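You operate a simulated robot arm through the tools that you are given. There is no shell and no other tool.

The job below is to be done with a simulated two-armed robot. You get a single attempt, and the scene is never put back.

Task
Shut and lock the narrow window, turn the radiator to 4 and lower the grey blind to half.
Fine: wait till the strip on the radiator turns orange and says WARM.

Only the result counts: the job must be done as asked and must still hold three seconds after the hand-in. Knocking over, shifting, dropping, spilling or breaking anything else fails it.

Robot
Two 7-joint arms with two-finger parallel grippers on one trunk, on a base that moves. Base frame: it is fixed to the floor where the robot stands at the start and does not move with it; the origin is under the middle of the robot, x ahead of it, y to its left, z up. Readings come in mm, rad, newtons and seconds.
The left shoulder is at the start at [50, 168, 1032], the right one opposite. With the tool pointing down near the work surface each hand reaches from about 100 to 660 mm from the robot's upright axis, wherever it stands, measured 20 degrees to its own side. Places, roughly: grey blind handle [700, 800, 1400]; narrow window [800, 300, 1600]; radiator [800, 200, 400]; window handle [700, 0, 1400]. Payload 1.57 kg a hand.
The TCP of each hand is the grasp point between the finger pads, 30 mm short of the fingertips. In the tool frame z runs along the fingers and y along their closing line. The gripper opens to 80 mm. The fingers are 17 mm wide and 12 mm thick; the gripper's body (40 by 82 mm) begins 80 mm behind the TCP.
Orientation is told as [roll, pitch, yaw] about the base's x, y, z axes, in that order, counted from this pose: with the fingers straight down and closing along the base's y, the tool's x points along the base's -x, its y along +y and its z along -z.

Tools
- The arms move only by the tool jog_arm. It takes "left_rows", "right_rows" or both (then of equal length, played together; a hand with none holds still); each is one flat list of numbers, 7 for each row, row after row: the shift along the tool's x, y, z in units of 300 mm (1.0 is 300 mm), then the turn, a rotation vector about the tool's x, y, z in units of 180 degrees (1.0 is 180 degrees), then the finger opening in mm, from 0 to 80. In form: [x, y, z, wx, wy, wz, grip, x, y, z, wx, wy, wz, grip, ...]. A call has 1 to 20 rows; each row is the pose to reach, as a shift and turn from the pose commanded when the call began, along the tool's axes at that moment. A call with a number of a shift or a turn outside -1 to 1 is refused whole. Each row takes 0.2 s and may step no farther than 50 mm and 0.15 rad from the row before; otherwise, or with a gripper value out of range, the whole call is refused. A pose out of reach is approached as far as the arm can. The call stops where the force on the tool passes 40 N (or 10 N more than at its start, if that is more) or the arm is blocked; 0.2 s more then pass. Each finger travels about 45 mm/s and halts on what it meets, pressing with about 26 N; the grip force reading is that of the motor and also rises with nothing between the fingers. The clock runs only during rows and for 0.2 s after the last one: add rows that repeat a pose to give the fingers time. The reply holds the time, the measured pose of the TCP, the force on the tool along the base axes, the opening and the grip force, in the units named above and with some noise, with the torque about the TCP (base axes, N m) and any sound that the robot's microphone picked up.
- Cameras (640 x 400 px; columns grow to the right, rows downward): "scene" is now at [113.3, 40.4, 1285]; the picture's right is [0.42, -0.91, 0.00], its down [-0.17, -0.08, -0.98] and it looks along [0.89, 0.41, -0.19] (base axes); focal length 220 px, centre (320, 200). "left" rides on the left gripper at [72, 7, -122] in its tool frame; the picture's right is [-0.09, 1.00, 0.00], its down [-0.84, -0.08, -0.54] and it looks along [-0.54, -0.05, 0.84] (tool axes); focal length 238 px, centre (320, 200). "right" rides on the right gripper at [72, -7, -122] in its tool frame; the picture's right is [0.09, 1.00, 0.00], its down [-0.84, 0.08, -0.54] and it looks along [-0.54, 0.05, 0.84] (tool axes); focal length 238 px, centre (320, 200). There is no depth. A picture from a camera that has moved, and an enlarged one, comes with that camera's place and axes in the base frame and with its lens. The place of the scene camera against the robot may be out by one fixed shift of up to 12 mm in any direction.
- get_image(camera): a new picture of that camera. The clock stands still meanwhile.
- lift_body(by): slides the trunk up (or, below 0, down) by that many mm; the arms and the scene camera ride with it, the base frame stays. It gives what a move gives, with no picture.
- drive_base(legs): drives the robot by 1 to 6 legs, each [ahead, left, turn to the left] in mm, mm and rad, along the robot's own axes; the way and the turn of a leg run together, so that a leg with both is an arc; at most 1500 mm and 3.142 rad a leg. The arms and the cameras ride along, it lands a little off, and it stops where it bumps. It gives what a move gives.
- turn_head(pan, tilt): turns the head with the scene camera to pan (to the left, within 1.396 rad either way) and tilt (down, from -0.506 to 1.204), counted from straight ahead of the robot. It gives what a move gives.
- inspect(camera, box): a new picture of the part [left, top, right, bottom] of that camera's present view, enlarged. The clock stands still meanwhile.
- finish_job(): hands the job in; it is judged then, once.

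Places have to be worked out from the pictures, the camera data and where the tool is seen. Open the grippers and draw the arms clear of the work before you hand the job in, unless the task says otherwise.

The tools are called after "Request:" by a JSON object that holds its "method" and its "body". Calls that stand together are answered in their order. jog_arm: Moves the arms, as the interface text tells. Its arguments: {"type":"object","properties":{"left_rows":{"type":"array","items":{"type":"number"}},"right_rows":{"type":"array","items":{"type":"number"}}},"required":[]} The other tools are called the same way: lift_body (by) moves the trunk up or down; drive_base (legs) drives the base; turn_head (pan, tilt) turns the head that bears the scene camera; get_image (camera) takes a picture; inspect (camera, box) takes an enlarged picture of a part of a camera's view; finish_job () hands the job in.

At the start:

```text
clock: 0.0
left_ee_pos: [499.6, 270.2, 1001.0]
left_ee_rot: [0.001, 0.0, -0.001]
left_ft_force: [0.8, -0.6, 1.2]
left_wrist_torque: [0.0, 0.01, -0.03]
left_finger_gap: 79.8
left_gripper_force: 0.1
right_ee_pos: [462.5, -108.7, 1000.6]
right_ee_rot: [0.001, 0.001, 0.0]
right_ft_force: [0.2, 0.0, -0.7]
right_wrist_torque: [0.02, 0.0, -0.03]
right_finger_gap: 79.8
right_gripper_force: 0.0
trunk travel left (down, up): [-200.0, 243.0]
robot x, y, heading: [0.3, -1.7, -0.001]
head pan, tilt (commanded): [0.433, 0.19]
```

scene: 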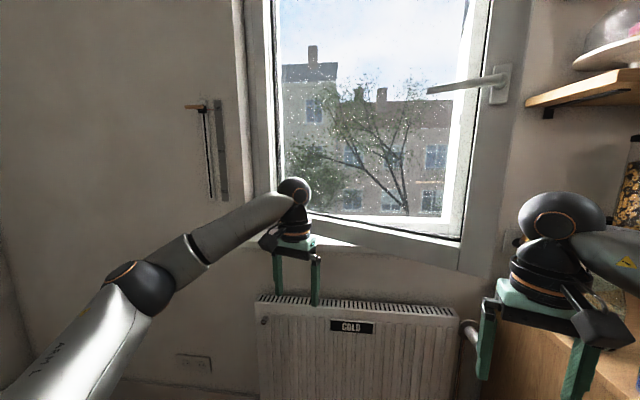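
right: 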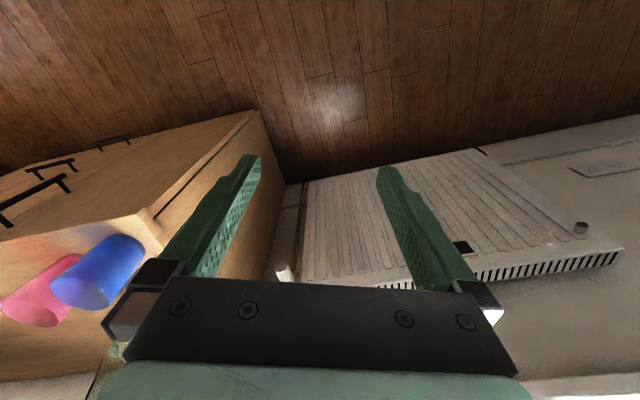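
left: 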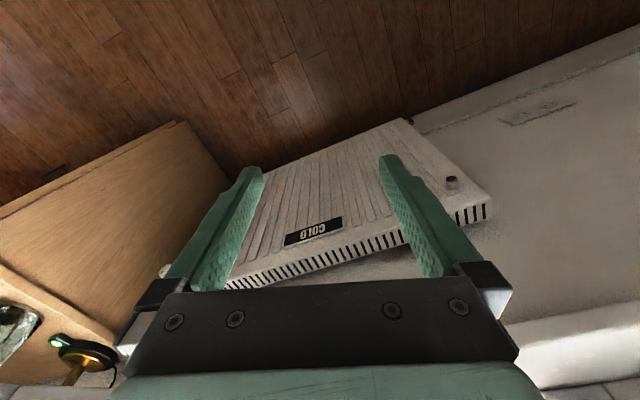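

I start by looking closely at the scene: the window with its handle, the blind control and the radiator valve.

Request:
{"method": "inspect", "body": {"camera": "scene", "box": [400, 20, 560, 140]}}

Request:
{"method": "inspect", "body": {"camera": "scene", "box": [160, 80, 280, 220]}}

Request:
{"method": "inspect", "body": {"camera": "scene", "box": [240, 280, 500, 400]}}

```text
3.33 times, centred on (480, 80) of scene
camera zoom: at [113.3, 40.4, 1285.0], right [0.42, -0.91, 0.0], down [-0.17, -0.08, -0.98], along [0.89, 0.41, -0.19], focal length 732 px, centre (-213, 600)
```

zoom: 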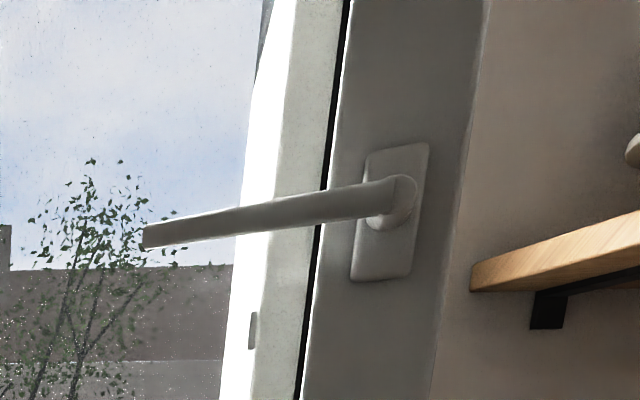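

```text
2.86 times, centred on (220, 150) of scene
camera zoom: at [113.3, 40.4, 1285.0], right [0.42, -0.91, 0.0], down [-0.17, -0.08, -0.98], along [0.89, 0.41, -0.19], focal length 627 px, centre (606, 343)
```

zoom: 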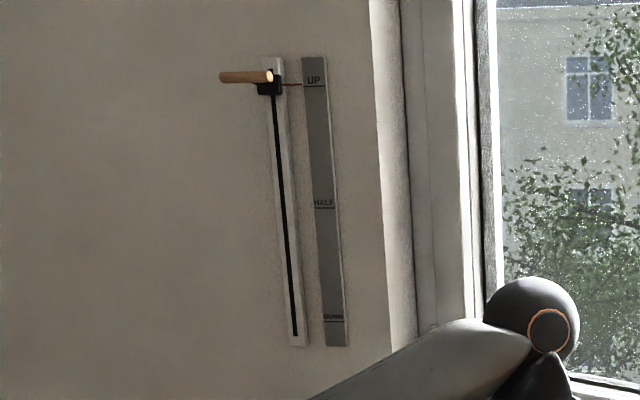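

```text
2.46 times, centred on (370, 340) of scene
camera zoom: at [113.3, 40.4, 1285.0], right [0.42, -0.91, 0.0], down [-0.17, -0.08, -0.98], along [0.89, 0.41, -0.19], focal length 540 px, centre (197, -145)
```

zoom: 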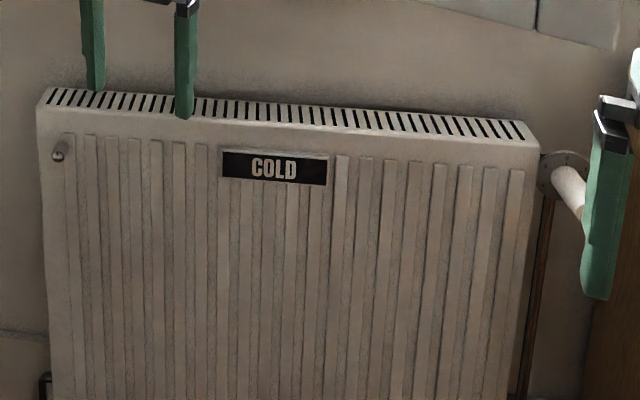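

The window seems to be ajar (tilted in?), with its handle horizontal. The blind lever is on the wall at left with UP/HALF/DOWN marks. I look around with the head to see the whole scene.

Request:
{"method": "turn_head", "body": {"pan": 0.0, "tilt": -0.2}}

Request:
{"method": "get_image", "body": {"camera": "scene"}}

Request:
{"method": "turn_head", "body": {"pan": 0.8, "tilt": -0.2}}

Request:
{"method": "get_image", "body": {"camera": "scene"}}

Request:
{"method": "turn_head", "body": {"pan": 0.1, "tilt": 0.7}}

Request:
{"method": "get_image", "body": {"camera": "scene"}}

```text
clock: 0.9
left_ee_pos: [500.9, 271.3, 999.5]
left_ee_rot: [0.0, 0.0, 0.001]
left_ft_force: [-0.1, -0.5, 0.6]
left_wrist_torque: [0.01, 0.02, 0.01]
left_finger_gap: 80.1
left_gripper_force: 0.1
right_ee_pos: [461.7, -107.7, 1000.3]
right_ee_rot: [0.002, -0.001, 0.002]
right_ft_force: [-1.1, 0.3, -1.0]
right_wrist_torque: [0.02, 0.02, 0.0]
right_finger_gap: 79.9
right_gripper_force: 0.1
trunk travel left (down, up): [-200.0, 243.0]
robot x, y, heading: [-0.2, -0.7, -0.003]
head pan, tilt (commanded): [0.0, -0.201]
```

```text
taken
camera scene: at [112.0, 1.4, 1319.8], right [0.0, -1.0, 0.0], down [0.2, 0.0, -0.98], along [0.98, 0.0, 0.2], focal length 220 px, centre (320, 200)
```

scene: 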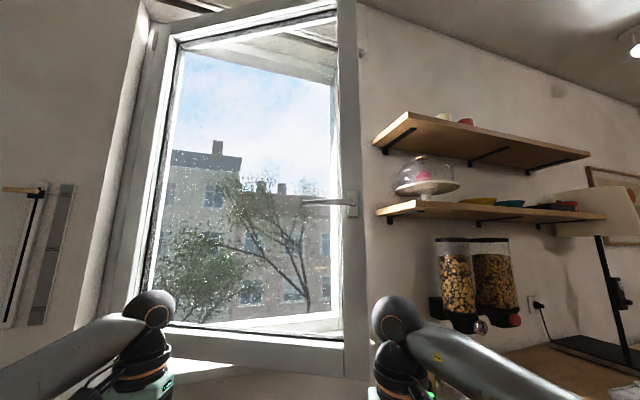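

```text
clock: 2.0
left_ee_pos: [500.6, 270.5, 999.9]
left_ee_rot: [-0.001, 0.0, 0.0]
left_ft_force: [0.7, 0.2, 0.4]
left_wrist_torque: [-0.02, 0.01, 0.03]
left_finger_gap: 79.8
left_gripper_force: 0.1
right_ee_pos: [460.7, -107.9, 999.9]
right_ee_rot: [-0.001, 0.001, 0.0]
right_ft_force: [0.0, 0.2, 0.1]
right_wrist_torque: [-0.01, -0.04, -0.02]
right_finger_gap: 80.2
right_gripper_force: 0.1
trunk travel left (down, up): [-200.0, 243.0]
robot x, y, heading: [-2.3, 1.4, -0.0]
head pan, tilt (commanded): [0.799, -0.201]
```

```text
taken
camera scene: at [86.8, 61.0, 1319.9], right [0.72, -0.7, 0.0], down [0.14, 0.14, -0.98], along [0.68, 0.7, 0.2], focal length 220 px, centre (320, 200)
```

scene: 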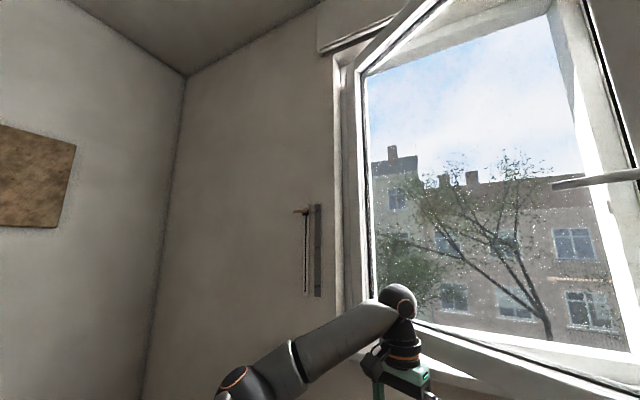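

```text
clock: 3.2
left_ee_pos: [501.7, 269.9, 999.0]
left_ee_rot: [0.0, 0.001, 0.001]
left_ft_force: [-0.2, -0.6, 0.1]
left_wrist_torque: [0.01, 0.0, 0.02]
left_finger_gap: 80.1
left_gripper_force: 0.0
right_ee_pos: [461.9, -108.1, 1000.4]
right_ee_rot: [0.0, 0.001, 0.0]
right_ft_force: [0.0, -1.0, -0.6]
right_wrist_torque: [0.01, 0.0, 0.0]
right_finger_gap: 80.2
right_gripper_force: 0.0
trunk travel left (down, up): [-200.0, 243.0]
robot x, y, heading: [-5.0, 1.0, 0.004]
head pan, tilt (commanded): [0.099, 0.7]
```

```text
taken
camera scene: at [113.3, 9.9, 1238.6], right [0.1, -0.99, 0.0], down [-0.64, -0.06, -0.77], along [0.76, 0.08, -0.64], focal length 220 px, centre (320, 200)
```

scene: 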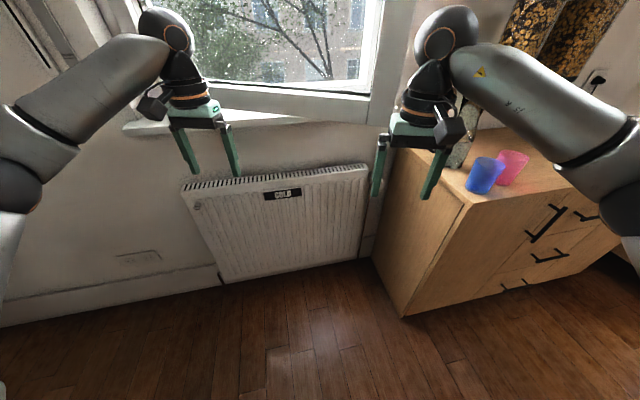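

The wall runs obliquely (its outward normal is turned about 0.3 rad to the left). Before driving, I look to both sides to know what stands around the robot.

Request:
{"method": "turn_head", "body": {"pan": 1.39, "tilt": 0.5}}

Request:
{"method": "get_image", "body": {"camera": "scene"}}

Request:
{"method": "turn_head", "body": {"pan": -1.2, "tilt": 0.5}}

Request:
{"method": "get_image", "body": {"camera": "scene"}}

Request:
{"method": "turn_head", "body": {"pan": -0.5, "tilt": 0.3}}

Request:
{"method": "get_image", "body": {"camera": "scene"}}

```text
clock: 4.7
left_ee_pos: [501.2, 271.2, 999.9]
left_ee_rot: [0.001, 0.001, 0.001]
left_ft_force: [0.4, 0.1, -0.2]
left_wrist_torque: [0.02, 0.0, -0.01]
left_finger_gap: 80.1
left_gripper_force: 0.2
right_ee_pos: [461.5, -108.4, 1000.5]
right_ee_rot: [0.001, -0.001, 0.001]
right_ft_force: [-0.7, 0.9, 0.1]
right_wrist_torque: [-0.01, 0.04, 0.0]
right_finger_gap: 79.8
right_gripper_force: 0.1
trunk travel left (down, up): [-200.0, 243.0]
robot x, y, heading: [0.0, -0.3, 0.002]
head pan, tilt (commanded): [1.389, 0.499]
```

```text
taken
camera scene: at [45.3, 90.9, 1256.3], right [0.98, -0.18, 0.0], down [-0.09, -0.47, -0.88], along [0.16, 0.86, -0.48], focal length 220 px, centre (320, 200)
```

scene: 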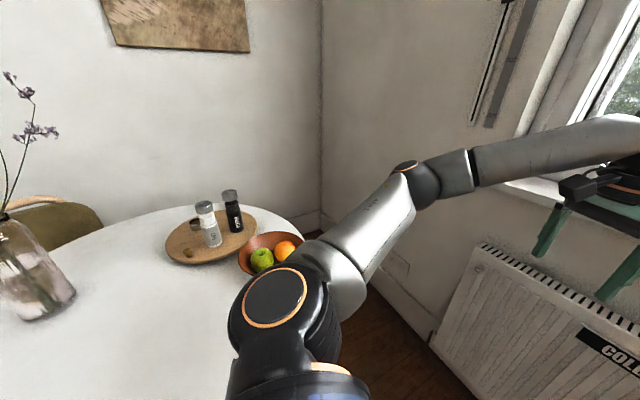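

```text
clock: 7.0
left_ee_pos: [500.4, 270.9, 999.7]
left_ee_rot: [0.0, -0.001, -0.001]
left_ft_force: [0.2, 0.0, 0.9]
left_wrist_torque: [-0.01, -0.03, 0.01]
left_finger_gap: 79.7
left_gripper_force: 0.1
right_ee_pos: [462.0, -106.9, 1000.2]
right_ee_rot: [0.001, -0.001, 0.0]
right_ft_force: [0.5, 0.7, -0.2]
right_wrist_torque: [0.0, 0.0, 0.0]
right_finger_gap: 80.0
right_gripper_force: 0.2
trunk travel left (down, up): [-200.0, 243.0]
robot x, y, heading: [4.8, -0.3, -0.001]
head pan, tilt (commanded): [-1.201, 0.499]
```

```text
taken
camera scene: at [61.7, -83.4, 1256.3], right [-0.93, -0.36, 0.0], down [-0.17, 0.45, -0.88], along [0.32, -0.82, -0.48], focal length 220 px, centre (320, 200)
```

scene: 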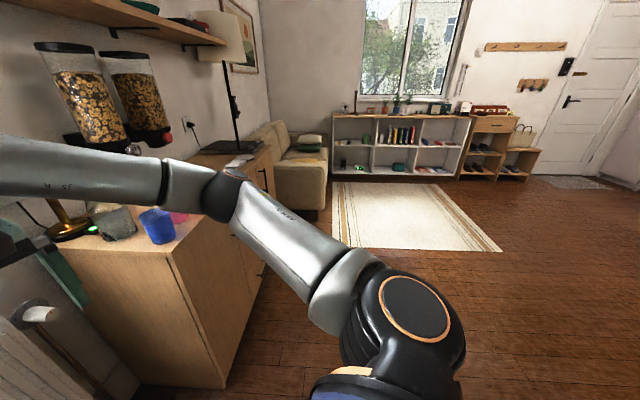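

```text
clock: 8.1
left_ee_pos: [500.1, 269.4, 999.6]
left_ee_rot: [-0.001, 0.0, 0.001]
left_ft_force: [0.7, -0.4, -0.2]
left_wrist_torque: [-0.02, 0.01, -0.02]
left_finger_gap: 80.2
left_gripper_force: 0.0
right_ee_pos: [461.5, -108.0, 1000.6]
right_ee_rot: [0.001, 0.0, 0.0]
right_ft_force: [0.0, 0.7, -0.1]
right_wrist_torque: [0.0, -0.01, -0.01]
right_finger_gap: 80.1
right_gripper_force: 0.0
trunk travel left (down, up): [-200.0, 243.0]
robot x, y, heading: [3.7, -5.7, -0.002]
head pan, tilt (commanded): [-0.499, 0.3]
```

```text
taken
camera scene: at [110.7, -43.3, 1274.7], right [-0.48, -0.88, 0.0], down [-0.26, 0.14, -0.96], along [0.84, -0.46, -0.3], focal length 220 px, centre (320, 200)
```

scene: 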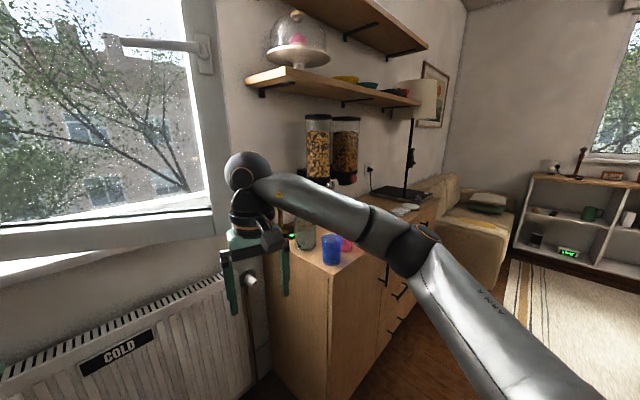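

There is a dining table left-behind and a sideboard on the right, so driving must be done with care. I zoom on the radiator valve and the window handle from this head pose.

Request:
{"method": "inspect", "body": {"camera": "scene", "box": [200, 230, 320, 330]}}

Request:
{"method": "inspect", "body": {"camera": "scene", "box": [90, 0, 250, 110]}}

Request:
{"method": "inspect", "body": {"camera": "right", "box": [230, 220, 330, 300]}}

```text
4.00 times, centred on (260, 280) of scene
camera zoom: at [110.7, -43.3, 1274.7], right [-0.48, -0.88, 0.0], down [-0.26, 0.14, -0.96], along [0.84, -0.46, -0.3], focal length 878 px, centre (560, -120)
```

zoom: 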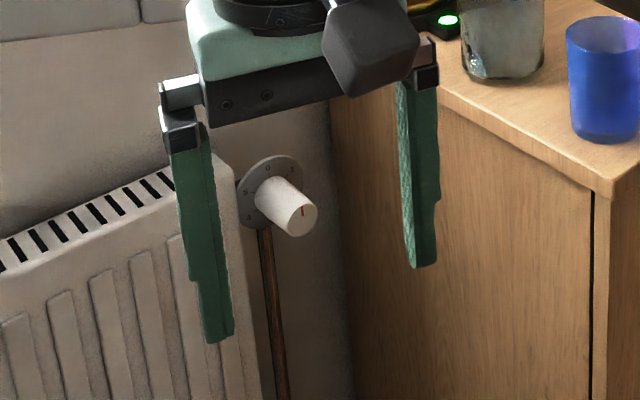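

```text
3.64 times, centred on (170, 55) of scene
camera zoom: at [110.7, -43.3, 1274.7], right [-0.48, -0.88, 0.0], down [-0.26, 0.14, -0.96], along [0.84, -0.46, -0.3], focal length 798 px, centre (866, 727)
```

zoom: 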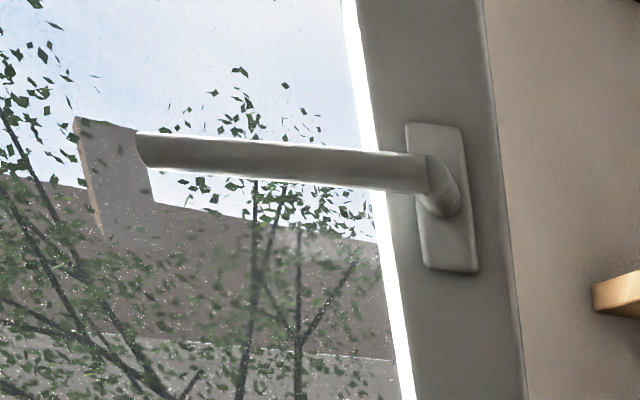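

```text
5.00 times, centred on (280, 260) of right
camera zoom: at [389.5, -115.0, 1123.0], right [-0.09, 1.0, 0.0], down [0.84, 0.08, 0.54], along [0.54, 0.05, -0.84], focal length 1192 px, centre (520, -100)
```

zoom: 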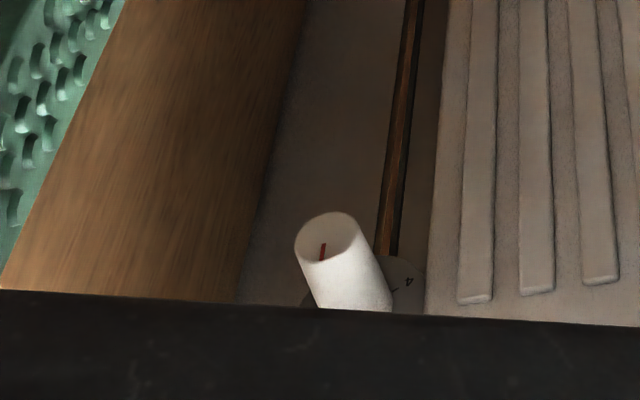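

The radiator knob sits right of the radiator with a red pointer and a numbered plate; the window handle lever points horizontally left. I check the gap to the table with the head tilted further down before driving.

Request:
{"method": "turn_head", "body": {"pan": 1.39, "tilt": 1.15}}

Request:
{"method": "get_image", "body": {"camera": "scene"}}

Request:
{"method": "turn_head", "body": {"pan": 0.3, "tilt": 1.15}}

Request:
{"method": "get_image", "body": {"camera": "scene"}}

```text
clock: 9.9
left_ee_pos: [500.9, 270.2, 1000.5]
left_ee_rot: [0.001, 0.002, 0.0]
left_ft_force: [-0.1, 0.8, 0.6]
left_wrist_torque: [-0.01, -0.03, -0.01]
left_finger_gap: 80.0
left_gripper_force: 0.0
right_ee_pos: [460.0, -108.2, 1000.1]
right_ee_rot: [0.001, 0.0, 0.001]
right_ft_force: [0.2, 0.0, 0.6]
right_wrist_torque: [0.0, 0.02, 0.02]
right_finger_gap: 79.8
right_gripper_force: 0.0
trunk travel left (down, up): [-200.0, 243.0]
robot x, y, heading: [-0.2, -1.8, 0.002]
head pan, tilt (commanded): [1.389, 1.15]
```

```text
taken
camera scene: at [39.6, 60.0, 1205.5], right [0.98, -0.18, 0.0], down [-0.17, -0.9, -0.41], along [0.07, 0.4, -0.91], focal length 220 px, centre (320, 200)
```

scene: 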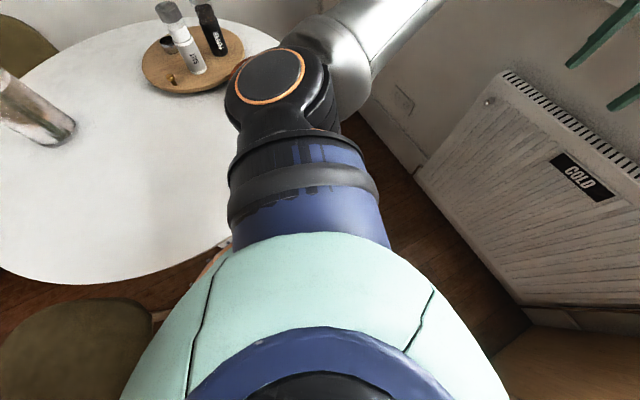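

```text
clock: 11.3
left_ee_pos: [500.6, 270.6, 1000.9]
left_ee_rot: [0.0, -0.001, 0.001]
left_ft_force: [0.1, 0.4, 0.1]
left_wrist_torque: [0.03, 0.01, -0.02]
left_finger_gap: 79.9
left_gripper_force: 0.1
right_ee_pos: [460.7, -108.6, 1000.4]
right_ee_rot: [-0.001, -0.001, 0.0]
right_ft_force: [-0.1, -0.5, -0.3]
right_wrist_torque: [0.0, -0.04, -0.01]
right_finger_gap: 80.3
right_gripper_force: 0.1
trunk travel left (down, up): [-200.0, 243.0]
robot x, y, heading: [3.8, -2.0, -0.0]
head pan, tilt (commanded): [0.3, 1.15]
```

```text
taken
camera scene: at [85.7, 19.1, 1205.5], right [0.3, -0.96, 0.0], down [-0.87, -0.27, -0.41], along [0.39, 0.12, -0.91], focal length 220 px, centre (320, 200)
```

scene: 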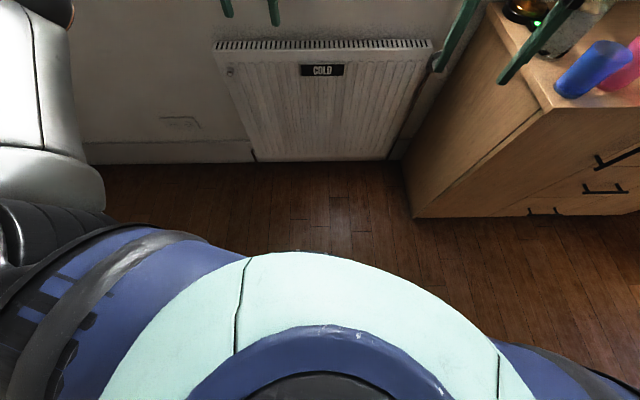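

The table edge comes close to the robot's left-rear, so I will go forward, not back. First I draw both hands in a bit so they clear the open sash when driving.

Request:
{"method": "jog_arm", "body": {"left_rows": [0.16, 0, 0, 0, 0, 0, 40, 0.32, 0, 0, 0, 0, 0, 20, 0.48, 0, 0, 0, 0, 0, 0, 0.48, 0, 0, 0, 0, 0, 0], "right_rows": [0.12, 0, 0, 0, 0, 0, 40, 0.24, 0, 0, 0, 0, 0, 20, 0.36, 0, 0, 0, 0, 0, 0, 0.36, 0, 0, 0, 0, 0, 0]}}

Request:
{"method": "turn_head", "body": {"pan": 0.0, "tilt": 0.1}}

Request:
{"method": "get_image", "body": {"camera": "scene"}}

```text
clock: 12.3
left_ee_pos: [356.5, 269.7, 1002.2]
left_ee_rot: [0.001, 0.001, 0.002]
left_ft_force: [-0.6, 0.4, -0.1]
left_wrist_torque: [-0.02, 0.01, 0.01]
left_finger_gap: 0.0
left_gripper_force: 2.5
right_ee_pos: [353.3, -108.8, 1001.4]
right_ee_rot: [-0.001, -0.001, 0.002]
right_ft_force: [-0.3, -0.1, -0.3]
right_wrist_torque: [0.02, -0.04, -0.03]
right_finger_gap: 0.0
right_gripper_force: 2.3
trunk travel left (down, up): [-200.0, 243.0]
robot x, y, heading: [0.7, 0.6, -0.004]
head pan, tilt (commanded): [0.3, 1.15]
```

```text
clock: 13.6
left_ee_pos: [357.3, 269.7, 1002.1]
left_ee_rot: [0.0, -0.001, 0.002]
left_ft_force: [0.5, 0.1, -0.4]
left_wrist_torque: [-0.02, -0.01, 0.0]
left_finger_gap: 0.0
left_gripper_force: 21.4
right_ee_pos: [353.7, -107.8, 1001.0]
right_ee_rot: [-0.001, 0.0, 0.001]
right_ft_force: [-0.1, 0.1, 0.4]
right_wrist_torque: [0.01, 0.02, -0.01]
right_finger_gap: 0.0
right_gripper_force: 21.0
trunk travel left (down, up): [-200.0, 243.0]
robot x, y, heading: [0.7, -0.1, 0.005]
head pan, tilt (commanded): [0.0, 0.099]
```

```text
taken
camera scene: at [120.9, 1.4, 1293.3], right [0.0, -1.0, 0.0], down [-0.1, 0.0, -0.99], along [0.99, 0.0, -0.1], focal length 220 px, centre (320, 200)
```

scene: 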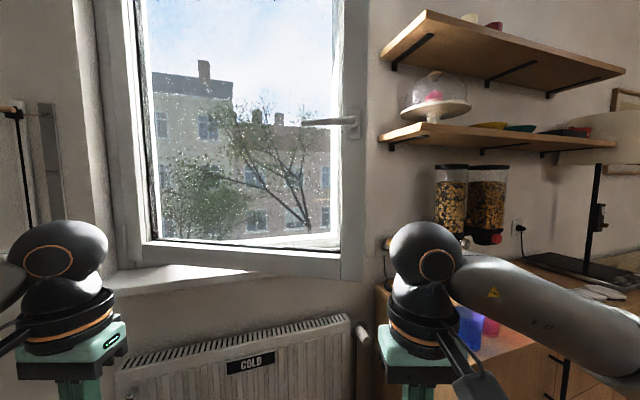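

I drive 80 mm ahead to gain parallax and distance from the table, then look again at the handle.

Request:
{"method": "drive_base", "body": {"legs": [[80, 0, 0]]}}

Request:
{"method": "get_image", "body": {"camera": "scene"}}

Request:
{"method": "inspect", "body": {"camera": "scene", "box": [80, 180, 400, 380]}}

Request:
{"method": "inspect", "body": {"camera": "scene", "box": [280, 60, 400, 150]}}

```text
clock: 14.6
left_ee_pos: [437.9, 269.6, 1001.4]
left_ee_rot: [0.0, 0.002, -0.001]
left_ft_force: [0.3, 0.1, 0.2]
left_wrist_torque: [0.01, 0.01, 0.01]
left_finger_gap: 0.0
left_gripper_force: 21.1
right_ee_pos: [433.6, -108.5, 1000.0]
right_ee_rot: [0.0, 0.0, -0.003]
right_ft_force: [-0.1, 0.1, -0.3]
right_wrist_torque: [0.03, 0.0, 0.02]
right_finger_gap: 0.1
right_gripper_force: 21.2
trunk travel left (down, up): [-200.0, 243.0]
robot x, y, heading: [77.9, -2.2, -0.005]
head pan, tilt (commanded): [0.0, 0.099]
```

```text
taken
camera scene: at [201.5, 1.1, 1293.3], right [0.0, -1.0, 0.0], down [-0.1, 0.0, -0.99], along [0.99, 0.0, -0.1], focal length 220 px, centre (320, 200)
```

scene: 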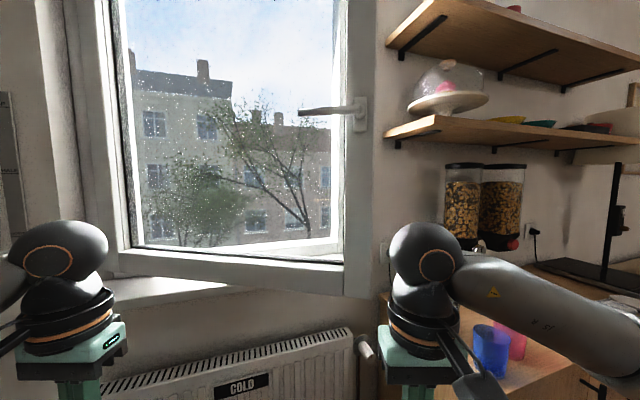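

```text
2.00 times, centred on (240, 280) of scene
camera zoom: at [201.5, 1.1, 1293.3], right [0.0, -1.0, 0.0], down [-0.1, 0.0, -0.99], along [0.99, 0.0, -0.1], focal length 439 px, centre (480, 40)
```

zoom: 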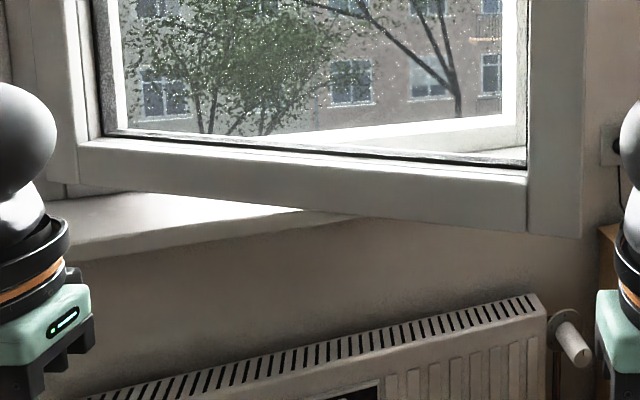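

```text
4.44 times, centred on (340, 105) of scene
camera zoom: at [201.5, 1.1, 1293.3], right [0.0, -1.0, 0.0], down [-0.1, 0.0, -0.99], along [0.99, 0.0, -0.1], focal length 976 px, centre (231, 622)
```

zoom: 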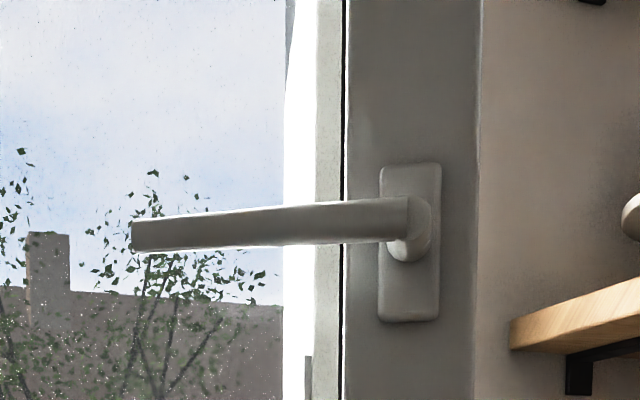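

The sash appears open by about 30° with its free lower corner near x≈600, y≈-100. I move 40 mm further ahead and turn 0.31 rad left to face the wall squarely.

Request:
{"method": "drive_base", "body": {"legs": [[40, -20, 0], [0, 0, 0.31]]}}

Request:
{"method": "get_image", "body": {"camera": "scene"}}

```text
clock: 16.5
left_ee_pos: [379.4, 344.9, 1000.4]
left_ee_rot: [0.0, 0.0, 0.307]
left_ft_force: [0.3, -0.1, 0.4]
left_wrist_torque: [-0.02, -0.03, 0.01]
left_finger_gap: 0.0
left_gripper_force: 21.6
right_ee_pos: [489.6, -15.9, 1000.1]
right_ee_rot: [0.0, 0.0, 0.307]
right_ft_force: [0.3, -0.5, 0.0]
right_wrist_torque: [-0.03, -0.01, -0.01]
right_finger_gap: 0.0
right_gripper_force: 21.3
trunk travel left (down, up): [-200.0, 243.0]
robot x, y, heading: [117.0, -20.9, 0.308]
head pan, tilt (commanded): [0.0, 0.099]
```

```text
taken
camera scene: at [234.4, 21.5, 1293.4], right [0.3, -0.95, 0.0], down [-0.09, -0.03, -1.0], along [0.95, 0.3, -0.1], focal length 220 px, centre (320, 200)
```

scene: 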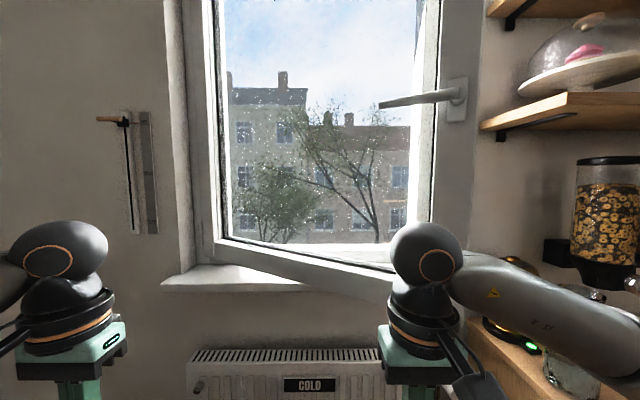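

Now I face the wall squarely. I lift the trunk to bring the shoulders and camera up to the handle's height, which also gives vertical parallax for locating things.

Request:
{"method": "lift_body", "body": {"by": 230}}

Request:
{"method": "get_image", "body": {"camera": "scene"}}

Request:
{"method": "inspect", "body": {"camera": "scene", "box": [360, 110, 500, 210]}}

Request:
{"method": "inspect", "body": {"camera": "scene", "box": [80, 150, 220, 290]}}

```text
clock: 18.9
left_ee_pos: [377.7, 345.6, 1230.4]
left_ee_rot: [0.0, 0.0, 0.306]
left_ft_force: [0.4, 0.5, 0.5]
left_wrist_torque: [0.02, 0.03, -0.03]
left_finger_gap: 0.0
left_gripper_force: 21.5
right_ee_pos: [490.0, -15.7, 1231.4]
right_ee_rot: [0.001, -0.001, 0.307]
right_ft_force: [-0.6, -0.3, -0.4]
right_wrist_torque: [0.01, -0.01, -0.02]
right_finger_gap: 0.2
right_gripper_force: 21.9
trunk travel left (down, up): [-430.0, 13.0]
robot x, y, heading: [119.3, -19.9, 0.307]
head pan, tilt (commanded): [0.0, 0.099]
```

```text
taken
camera scene: at [234.5, 21.4, 1523.3], right [0.3, -0.95, 0.0], down [-0.09, -0.03, -0.99], along [0.95, 0.3, -0.1], focal length 220 px, centre (320, 200)
```

scene: 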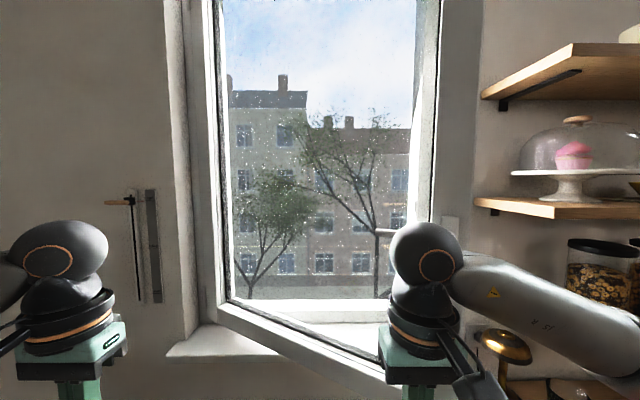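

```text
4.00 times, centred on (430, 160) of scene
camera zoom: at [234.5, 21.4, 1523.3], right [0.3, -0.95, 0.0], down [-0.09, -0.03, -0.99], along [0.95, 0.3, -0.1], focal length 878 px, centre (-120, 360)
```

zoom: 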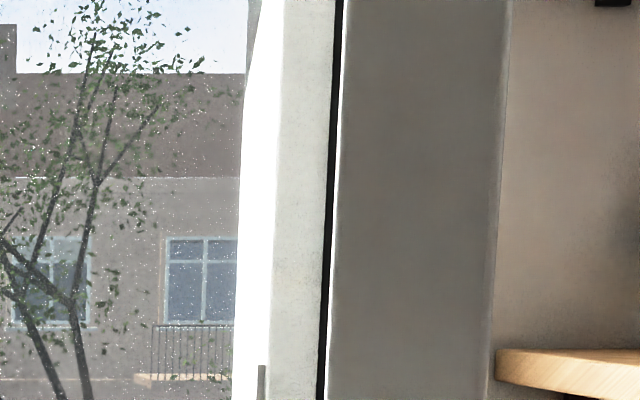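

```text
2.86 times, centred on (150, 220) of scene
camera zoom: at [234.5, 21.4, 1523.3], right [0.3, -0.95, 0.0], down [-0.09, -0.03, -0.99], along [0.95, 0.3, -0.1], focal length 627 px, centre (806, 143)
```

zoom: 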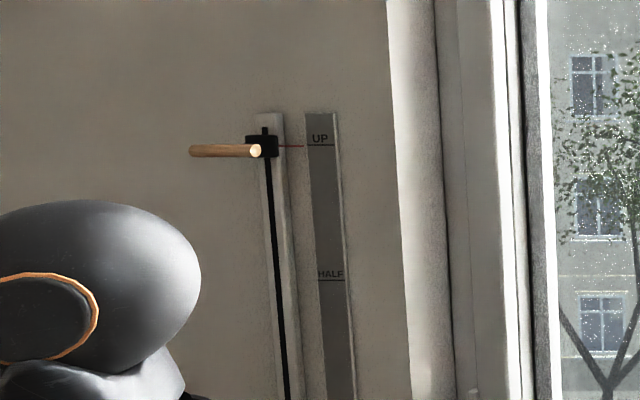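

I zoom in on the blind's wooden grip to understand its shape, and look at the lower scene.

Request:
{"method": "inspect", "body": {"camera": "scene", "box": [95, 180, 165, 225]}}

Request:
{"method": "inspect", "body": {"camera": "scene", "box": [360, 200, 480, 400]}}

Request:
{"method": "get_image", "body": {"camera": "right"}}

```text
8.89 times, centred on (130, 202) of scene
camera zoom: at [234.5, 21.4, 1523.3], right [0.3, -0.95, 0.0], down [-0.09, -0.03, -0.99], along [0.95, 0.3, -0.1], focal length 1952 px, centre (2009, 178)
```

zoom: 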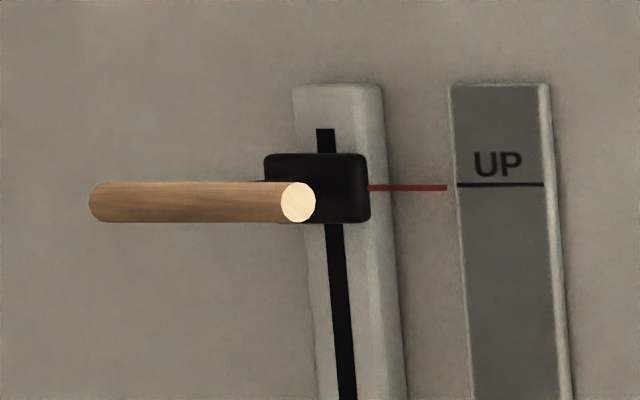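

```text
2.00 times, centred on (420, 300) of scene
camera zoom: at [234.5, 21.4, 1523.3], right [0.3, -0.95, 0.0], down [-0.09, -0.03, -0.99], along [0.95, 0.3, -0.1], focal length 439 px, centre (120, 0)
```

zoom: 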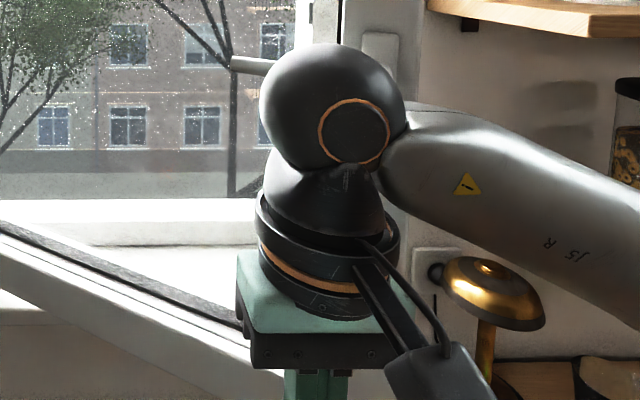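

```text
taken
camera right: at [422.9, -44.7, 1353.7], right [-0.39, 0.92, 0.0], down [0.77, 0.33, 0.54], along [0.5, 0.21, -0.84], focal length 238 px, centre (320, 200)
```

right: 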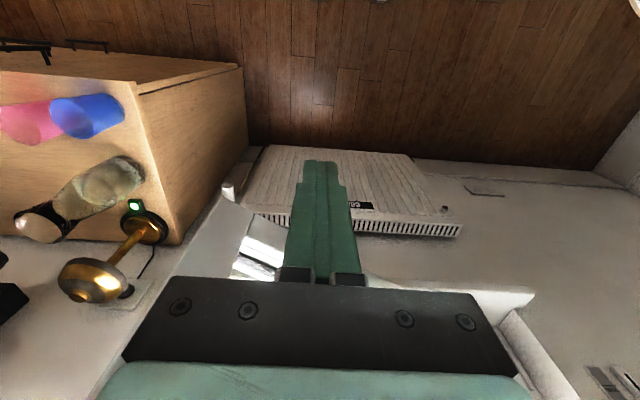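

The peg of the blind lies along the wall pointing left; pointer is at UP and HALF is about 142 mm lower. The handle pivot I judge at 590 mm ahead, 260 mm right (wall frame), z≈1420. I back up 70 mm to have room to turn the right hand forward.

Request:
{"method": "drive_base", "body": {"legs": [[-70, 0, 0]]}}

Request:
{"method": "jog_arm", "body": {"right_rows": [-0.0383, -0.0256, -0.0164, 0, -0.0417, 0, 0, -0.0767, -0.0511, -0.0328, 0, -0.0833, 0, 0, -0.115, -0.0767, -0.0492, 0, -0.125, 0, 0, -0.1533, -0.1022, -0.0656, 0, -0.1667, 0, 0, -0.1917, -0.1278, -0.082, 0, -0.2083, 0, 0, -0.23, -0.1533, -0.0984, 0, -0.25, 0, 0, -0.2683, -0.1789, -0.1148, 0, -0.2917, 0, 0, -0.3067, -0.2044, -0.1311, 0, -0.3333, 0, 0, -0.345, -0.23, -0.1475, 0, -0.375, 0, 0, -0.3833, -0.2556, -0.1639, 0, -0.4167, 0, 0, -0.4217, -0.2811, -0.1803, 0, -0.4583, 0, 0, -0.46, -0.3067, -0.1967, 0, -0.5, 0, 0]}}

Request:
{"method": "get_image", "body": {"camera": "scene"}}

Request:
{"method": "get_image", "body": {"camera": "right"}}

```text
clock: 19.9
left_ee_pos: [312.8, 325.3, 1232.5]
left_ee_rot: [0.0, 0.001, 0.305]
left_ft_force: [0.2, -1.3, -0.6]
left_wrist_torque: [0.02, -0.01, -0.01]
left_finger_gap: 0.0
left_gripper_force: 20.9
right_ee_pos: [423.9, -37.0, 1231.1]
right_ee_rot: [0.0, -0.001, 0.306]
right_ft_force: [-0.4, 1.2, 0.3]
right_wrist_torque: [0.03, 0.0, 0.05]
right_finger_gap: 0.2
right_gripper_force: 21.9
trunk travel left (down, up): [-430.0, 13.0]
robot x, y, heading: [55.6, -43.5, 0.305]
head pan, tilt (commanded): [0.0, 0.099]
```

```text
clock: 22.6
left_ee_pos: [313.4, 324.5, 1232.2]
left_ee_rot: [0.0, 0.0, 0.306]
left_ft_force: [0.0, -0.3, -1.2]
left_wrist_torque: [0.01, -0.03, -0.03]
left_finger_gap: 0.1
left_gripper_force: 21.1
right_ee_pos: [571.1, -79.9, 1284.4]
right_ee_rot: [-0.003, -1.441, 0.308]
right_ft_force: [-0.5, -0.1, 0.2]
right_wrist_torque: [0.01, 0.02, -0.02]
right_finger_gap: 0.0
right_gripper_force: 21.8
right hand out of reach, approached as far as the arm can: row 12
trunk travel left (down, up): [-430.0, 13.0]
robot x, y, heading: [54.6, -41.6, 0.307]
head pan, tilt (commanded): [0.0, 0.099]
```

```text
taken
camera scene: at [169.6, 1.0, 1523.4], right [0.3, -0.95, 0.0], down [-0.09, -0.03, -1.0], along [0.95, 0.3, -0.1], focal length 220 px, centre (320, 200)
```

scene: 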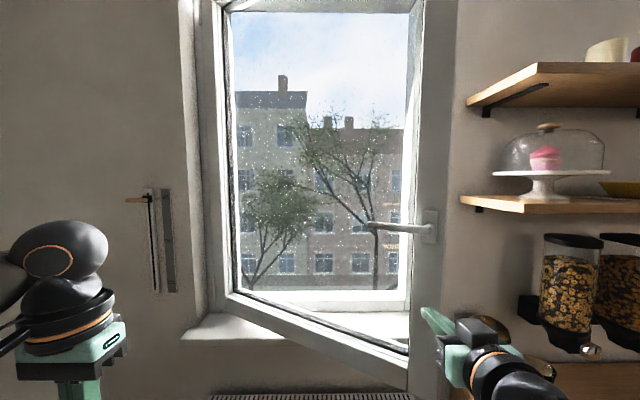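

```text
taken
camera right: at [448.8, -126.1, 1229.7], right [-0.31, 0.95, -0.09], down [-0.43, -0.06, 0.9], along [0.85, 0.32, 0.43], focal length 238 px, centre (320, 200)
```

right: 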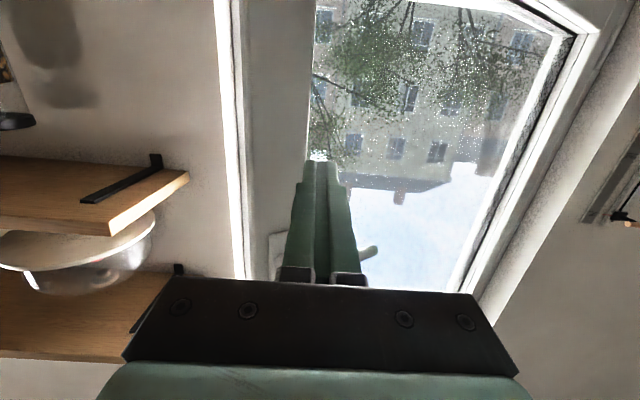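

The right hand points forward just in front of the window stile below the handle. I push forward in small steps until I feel contact.

Request:
{"method": "jog_arm", "body": {"right_rows": [0, 0, 0.06, 0, 0, 0, 0, 0, 0, 0.12, 0, 0, 0, 0, 0, 0, 0.18, 0, 0, 0, 0, 0, 0, 0.24, 0, 0, 0, 0]}}

Request:
{"method": "get_image", "body": {"camera": "scene"}}

```text
clock: 23.6
left_ee_pos: [313.8, 324.8, 1231.7]
left_ee_rot: [0.0, -0.001, 0.306]
left_ft_force: [0.2, 0.9, 0.7]
left_wrist_torque: [0.0, -0.03, 0.03]
left_finger_gap: 0.3
left_gripper_force: 21.4
right_ee_pos: [639.0, -58.5, 1273.4]
right_ee_rot: [0.003, -1.439, 0.302]
right_ft_force: [0.0, -0.3, 0.3]
right_wrist_torque: [-0.03, 0.0, -0.01]
right_finger_gap: 0.1
right_gripper_force: 21.2
trunk travel left (down, up): [-430.0, 13.0]
robot x, y, heading: [55.7, -39.5, 0.309]
head pan, tilt (commanded): [0.0, 0.099]
```

```text
taken
camera scene: at [169.8, 1.0, 1523.3], right [0.3, -0.95, 0.0], down [-0.09, -0.03, -0.99], along [0.95, 0.3, -0.1], focal length 220 px, centre (320, 200)
```

scene: 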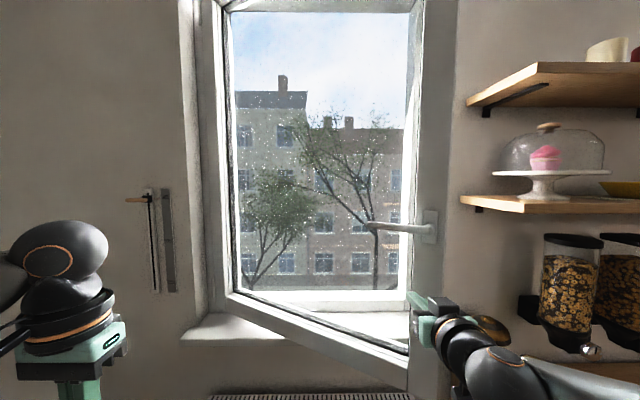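

No contact yet, and the fingertip is near the inner edge of the stile. I zoom in to judge the distance.

Request:
{"method": "inspect", "body": {"camera": "scene", "box": [370, 200, 490, 360]}}

Request:
{"method": "get_image", "body": {"camera": "right"}}

```text
2.50 times, centred on (430, 280) of scene
camera zoom: at [169.8, 1.0, 1523.3], right [0.3, -0.95, 0.0], down [-0.09, -0.03, -0.99], along [0.95, 0.3, -0.1], focal length 549 px, centre (45, 0)
```

zoom: 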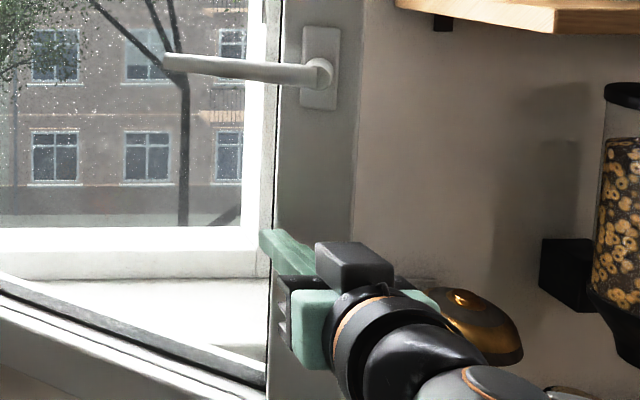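

```text
taken
camera right: at [516.4, -104.4, 1220.2], right [-0.31, 0.95, -0.09], down [-0.43, -0.06, 0.9], along [0.85, 0.32, 0.43], focal length 238 px, centre (320, 200)
```

right: 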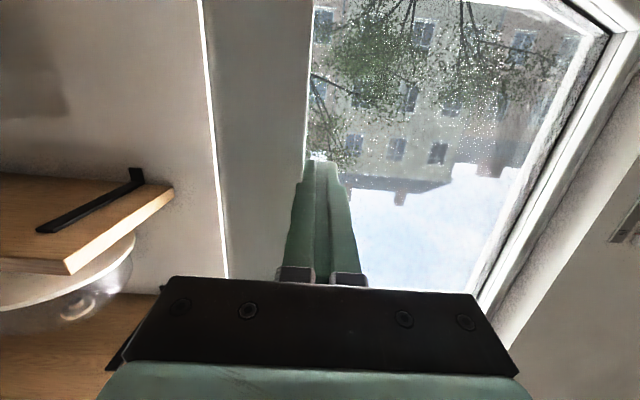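

The fingertip is just left of the stile, so I shift 35 mm right and then advance gently to touch the stile.

Request:
{"method": "jog_arm", "body": {"right_rows": [0, -0.06, 0, 0, 0, 0, 0, 0, -0.1167, 0, 0, 0, 0, 0, -0.0043, -0.1167, 0.033, 0, 0, 0, 0, -0.0086, -0.1167, 0.066, 0, 0, 0, 0, -0.013, -0.1167, 0.1, 0, 0, 0, 0]}}

Request:
{"method": "inspect", "body": {"camera": "scene", "box": [370, 200, 490, 360]}}

```text
clock: 24.8
left_ee_pos: [314.0, 325.1, 1231.0]
left_ee_rot: [0.001, 0.004, 0.306]
left_ft_force: [-0.2, -0.6, 0.3]
left_wrist_torque: [0.0, 0.0, 0.04]
left_finger_gap: 0.0
left_gripper_force: 21.2
right_ee_pos: [679.7, -82.9, 1274.8]
right_ee_rot: [-0.001, -1.438, 0.307]
right_ft_force: [0.4, -0.8, -0.9]
right_wrist_torque: [0.01, -0.01, 0.0]
right_finger_gap: 0.0
right_gripper_force: 21.4
trunk travel left (down, up): [-430.0, 13.0]
robot x, y, heading: [54.1, -39.4, 0.302]
head pan, tilt (commanded): [0.0, 0.099]
```

```text
2.50 times, centred on (430, 280) of scene
camera zoom: at [170.2, 0.9, 1523.3], right [0.3, -0.95, 0.0], down [-0.1, -0.03, -0.99], along [0.95, 0.3, -0.1], focal length 549 px, centre (45, 0)
```

zoom: 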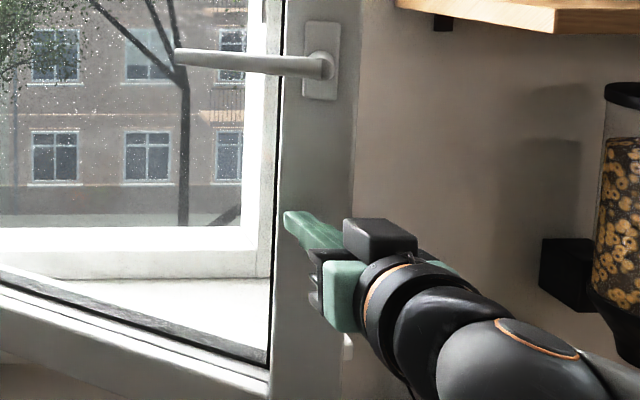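

The sash is in contact and moving freely. I follow its arc, pushing 150 mm further toward the wall while drifting right.

Request:
{"method": "jog_arm", "body": {"right_rows": [-0.0108, -0.031, 0.0826, 0, 0, 0, 0, -0.0216, -0.0593, 0.1653, 0, 0, 0, 0, -0.0324, -0.0837, 0.2479, 0, 0, 0, 0, -0.0432, -0.104, 0.3305, 0, 0, 0, 0, -0.054, -0.1203, 0.4132, 0, 0, 0, 0, -0.0648, -0.1333, 0.4958, 0, 0, 0, 0]}}

Request:
{"method": "get_image", "body": {"camera": "scene"}}

Request:
{"method": "get_image", "body": {"camera": "right"}}

```text
clock: 26.1
left_ee_pos: [313.3, 325.4, 1232.0]
left_ee_rot: [0.0, 0.001, 0.306]
left_ft_force: [1.1, -0.9, 0.6]
left_wrist_torque: [-0.03, -0.03, 0.03]
left_finger_gap: 0.0
left_gripper_force: 21.8
right_ee_pos: [834.7, -74.9, 1273.6]
right_ee_rot: [-0.001, -1.439, 0.307]
right_ft_force: [0.4, -0.2, -0.4]
right_wrist_torque: [-0.01, 0.02, 0.01]
right_finger_gap: 0.1
right_gripper_force: 21.8
trunk travel left (down, up): [-430.0, 13.0]
robot x, y, heading: [56.7, -38.6, 0.306]
head pan, tilt (commanded): [0.0, 0.099]
```

```text
taken
camera scene: at [170.2, 1.3, 1523.3], right [0.3, -0.95, 0.0], down [-0.1, -0.03, -0.99], along [0.95, 0.3, -0.1], focal length 220 px, centre (320, 200)
```

scene: 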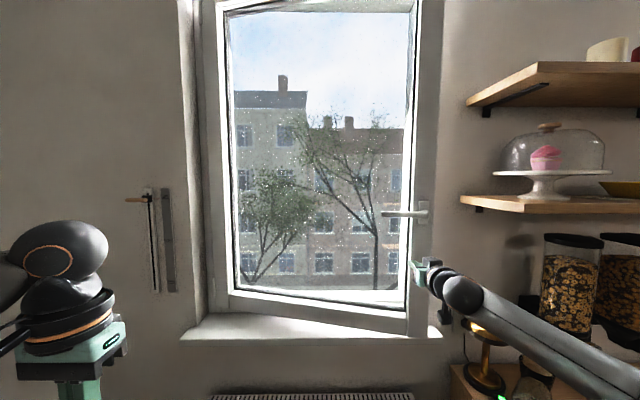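

```text
taken
camera right: at [712.0, -121.8, 1219.8], right [-0.31, 0.95, -0.09], down [-0.43, -0.05, 0.9], along [0.85, 0.32, 0.42], focal length 238 px, centre (320, 200)
```

right: 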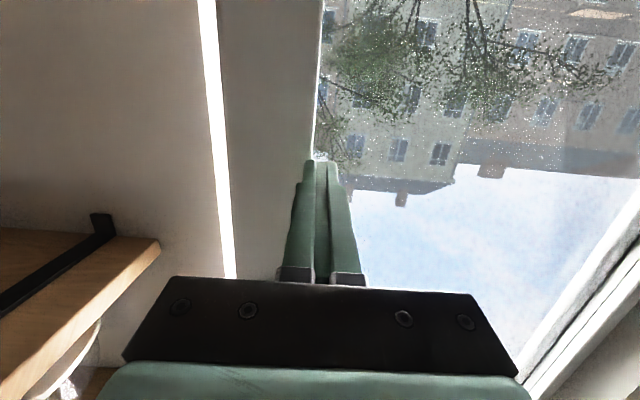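

Request:
{"method": "inspect", "body": {"camera": "scene", "box": [370, 190, 470, 350]}}

Request:
{"method": "inspect", "body": {"camera": "scene", "box": [180, 270, 460, 400]}}

```text
2.50 times, centred on (420, 270) of scene
camera zoom: at [170.2, 1.3, 1523.3], right [0.3, -0.95, 0.0], down [-0.1, -0.03, -0.99], along [0.95, 0.3, -0.1], focal length 549 px, centre (70, 25)
```

zoom: 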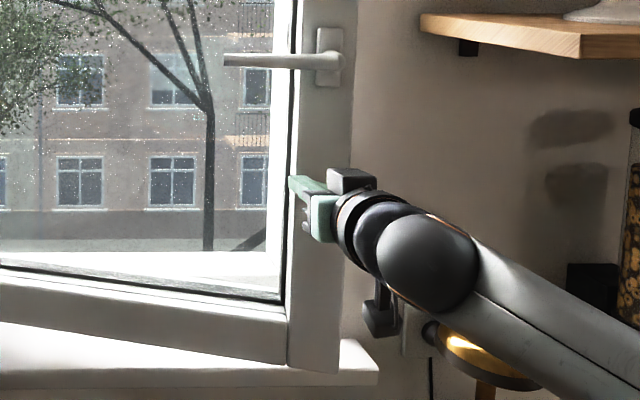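

```text
2.29 times, centred on (320, 335) of scene
camera zoom: at [170.2, 1.3, 1523.3], right [0.3, -0.95, 0.0], down [-0.1, -0.03, -0.99], along [0.95, 0.3, -0.1], focal length 502 px, centre (320, -109)
```

zoom: 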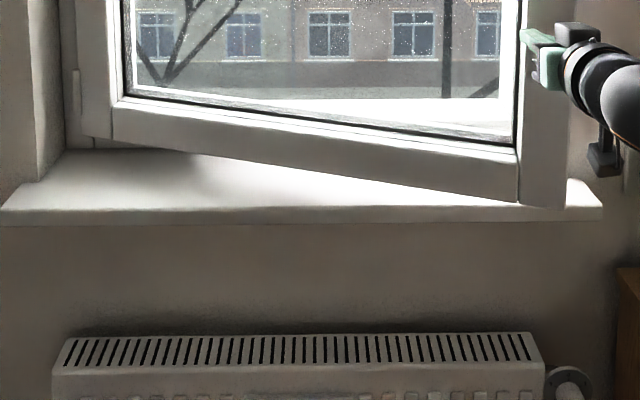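

The sash is about 13° from closed, its plane lying deeper (hinge near 966 mm ahead). I draw the hand back, then bring the base 130 mm closer to have reach for the last part.

Request:
{"method": "jog_arm", "body": {"right_rows": [0.0162, 0, -0.124, 0, 0, 0, 0, 0.0324, 0, -0.248, 0, 0, 0, 0, 0.0486, 0, -0.372, 0, 0, 0, 0, 0.0648, 0, -0.4958, 0, 0, 0, 0]}}

Request:
{"method": "drive_base", "body": {"legs": [[130, 0, 0]]}}

Request:
{"method": "get_image", "body": {"camera": "scene"}}

Request:
{"method": "inspect", "body": {"camera": "scene", "box": [380, 190, 520, 330]}}

```text
clock: 27.1
left_ee_pos: [313.3, 325.4, 1231.9]
left_ee_rot: [-0.001, -0.001, 0.305]
left_ft_force: [-0.7, -0.5, 1.2]
left_wrist_torque: [-0.05, 0.01, 0.0]
left_finger_gap: 0.1
left_gripper_force: 21.6
right_ee_pos: [691.5, -122.4, 1274.8]
right_ee_rot: [0.002, -1.439, 0.305]
right_ft_force: [-0.3, -1.0, 0.1]
right_wrist_torque: [0.0, -0.01, 0.02]
right_finger_gap: 0.0
right_gripper_force: 21.3
trunk travel left (down, up): [-430.0, 13.0]
robot x, y, heading: [53.8, -41.8, 0.301]
head pan, tilt (commanded): [0.0, 0.099]
```

```text
clock: 28.4
left_ee_pos: [437.4, 364.0, 1229.8]
left_ee_rot: [0.0, 0.002, 0.31]
left_ft_force: [1.2, 0.1, 0.3]
left_wrist_torque: [0.0, 0.04, 0.02]
left_finger_gap: 0.1
left_gripper_force: 21.5
right_ee_pos: [816.4, -79.6, 1273.9]
right_ee_rot: [0.001, -1.438, 0.307]
right_ft_force: [0.3, -0.8, -0.6]
right_wrist_torque: [0.01, 0.0, -0.01]
right_finger_gap: 0.2
right_gripper_force: 21.4
trunk travel left (down, up): [-430.0, 13.0]
robot x, y, heading: [180.5, 0.3, 0.313]
head pan, tilt (commanded): [0.0, 0.099]
```

```text
taken
camera scene: at [294.6, 40.8, 1523.2], right [0.3, -0.95, 0.0], down [-0.1, -0.03, -0.99], along [0.95, 0.3, -0.1], focal length 220 px, centre (320, 200)
```

scene: 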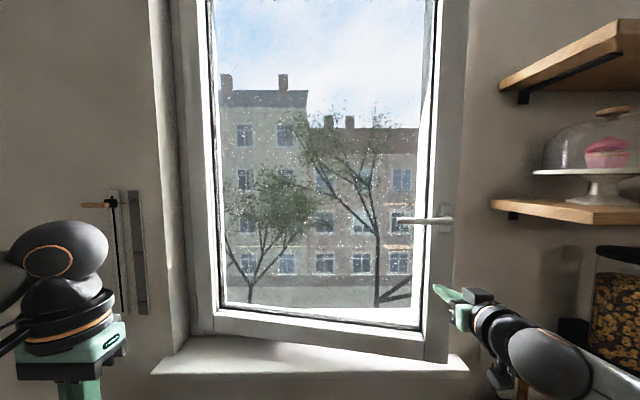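

```text
2.86 times, centred on (450, 260) of scene
camera zoom: at [294.6, 40.8, 1523.2], right [0.3, -0.95, 0.0], down [-0.1, -0.03, -0.99], along [0.95, 0.3, -0.1], focal length 627 px, centre (-51, 29)
```

zoom: 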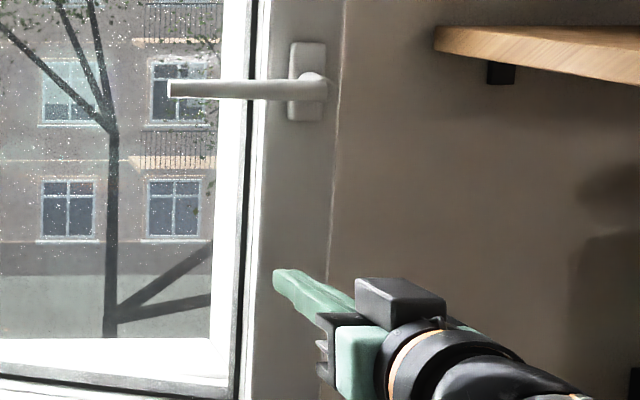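

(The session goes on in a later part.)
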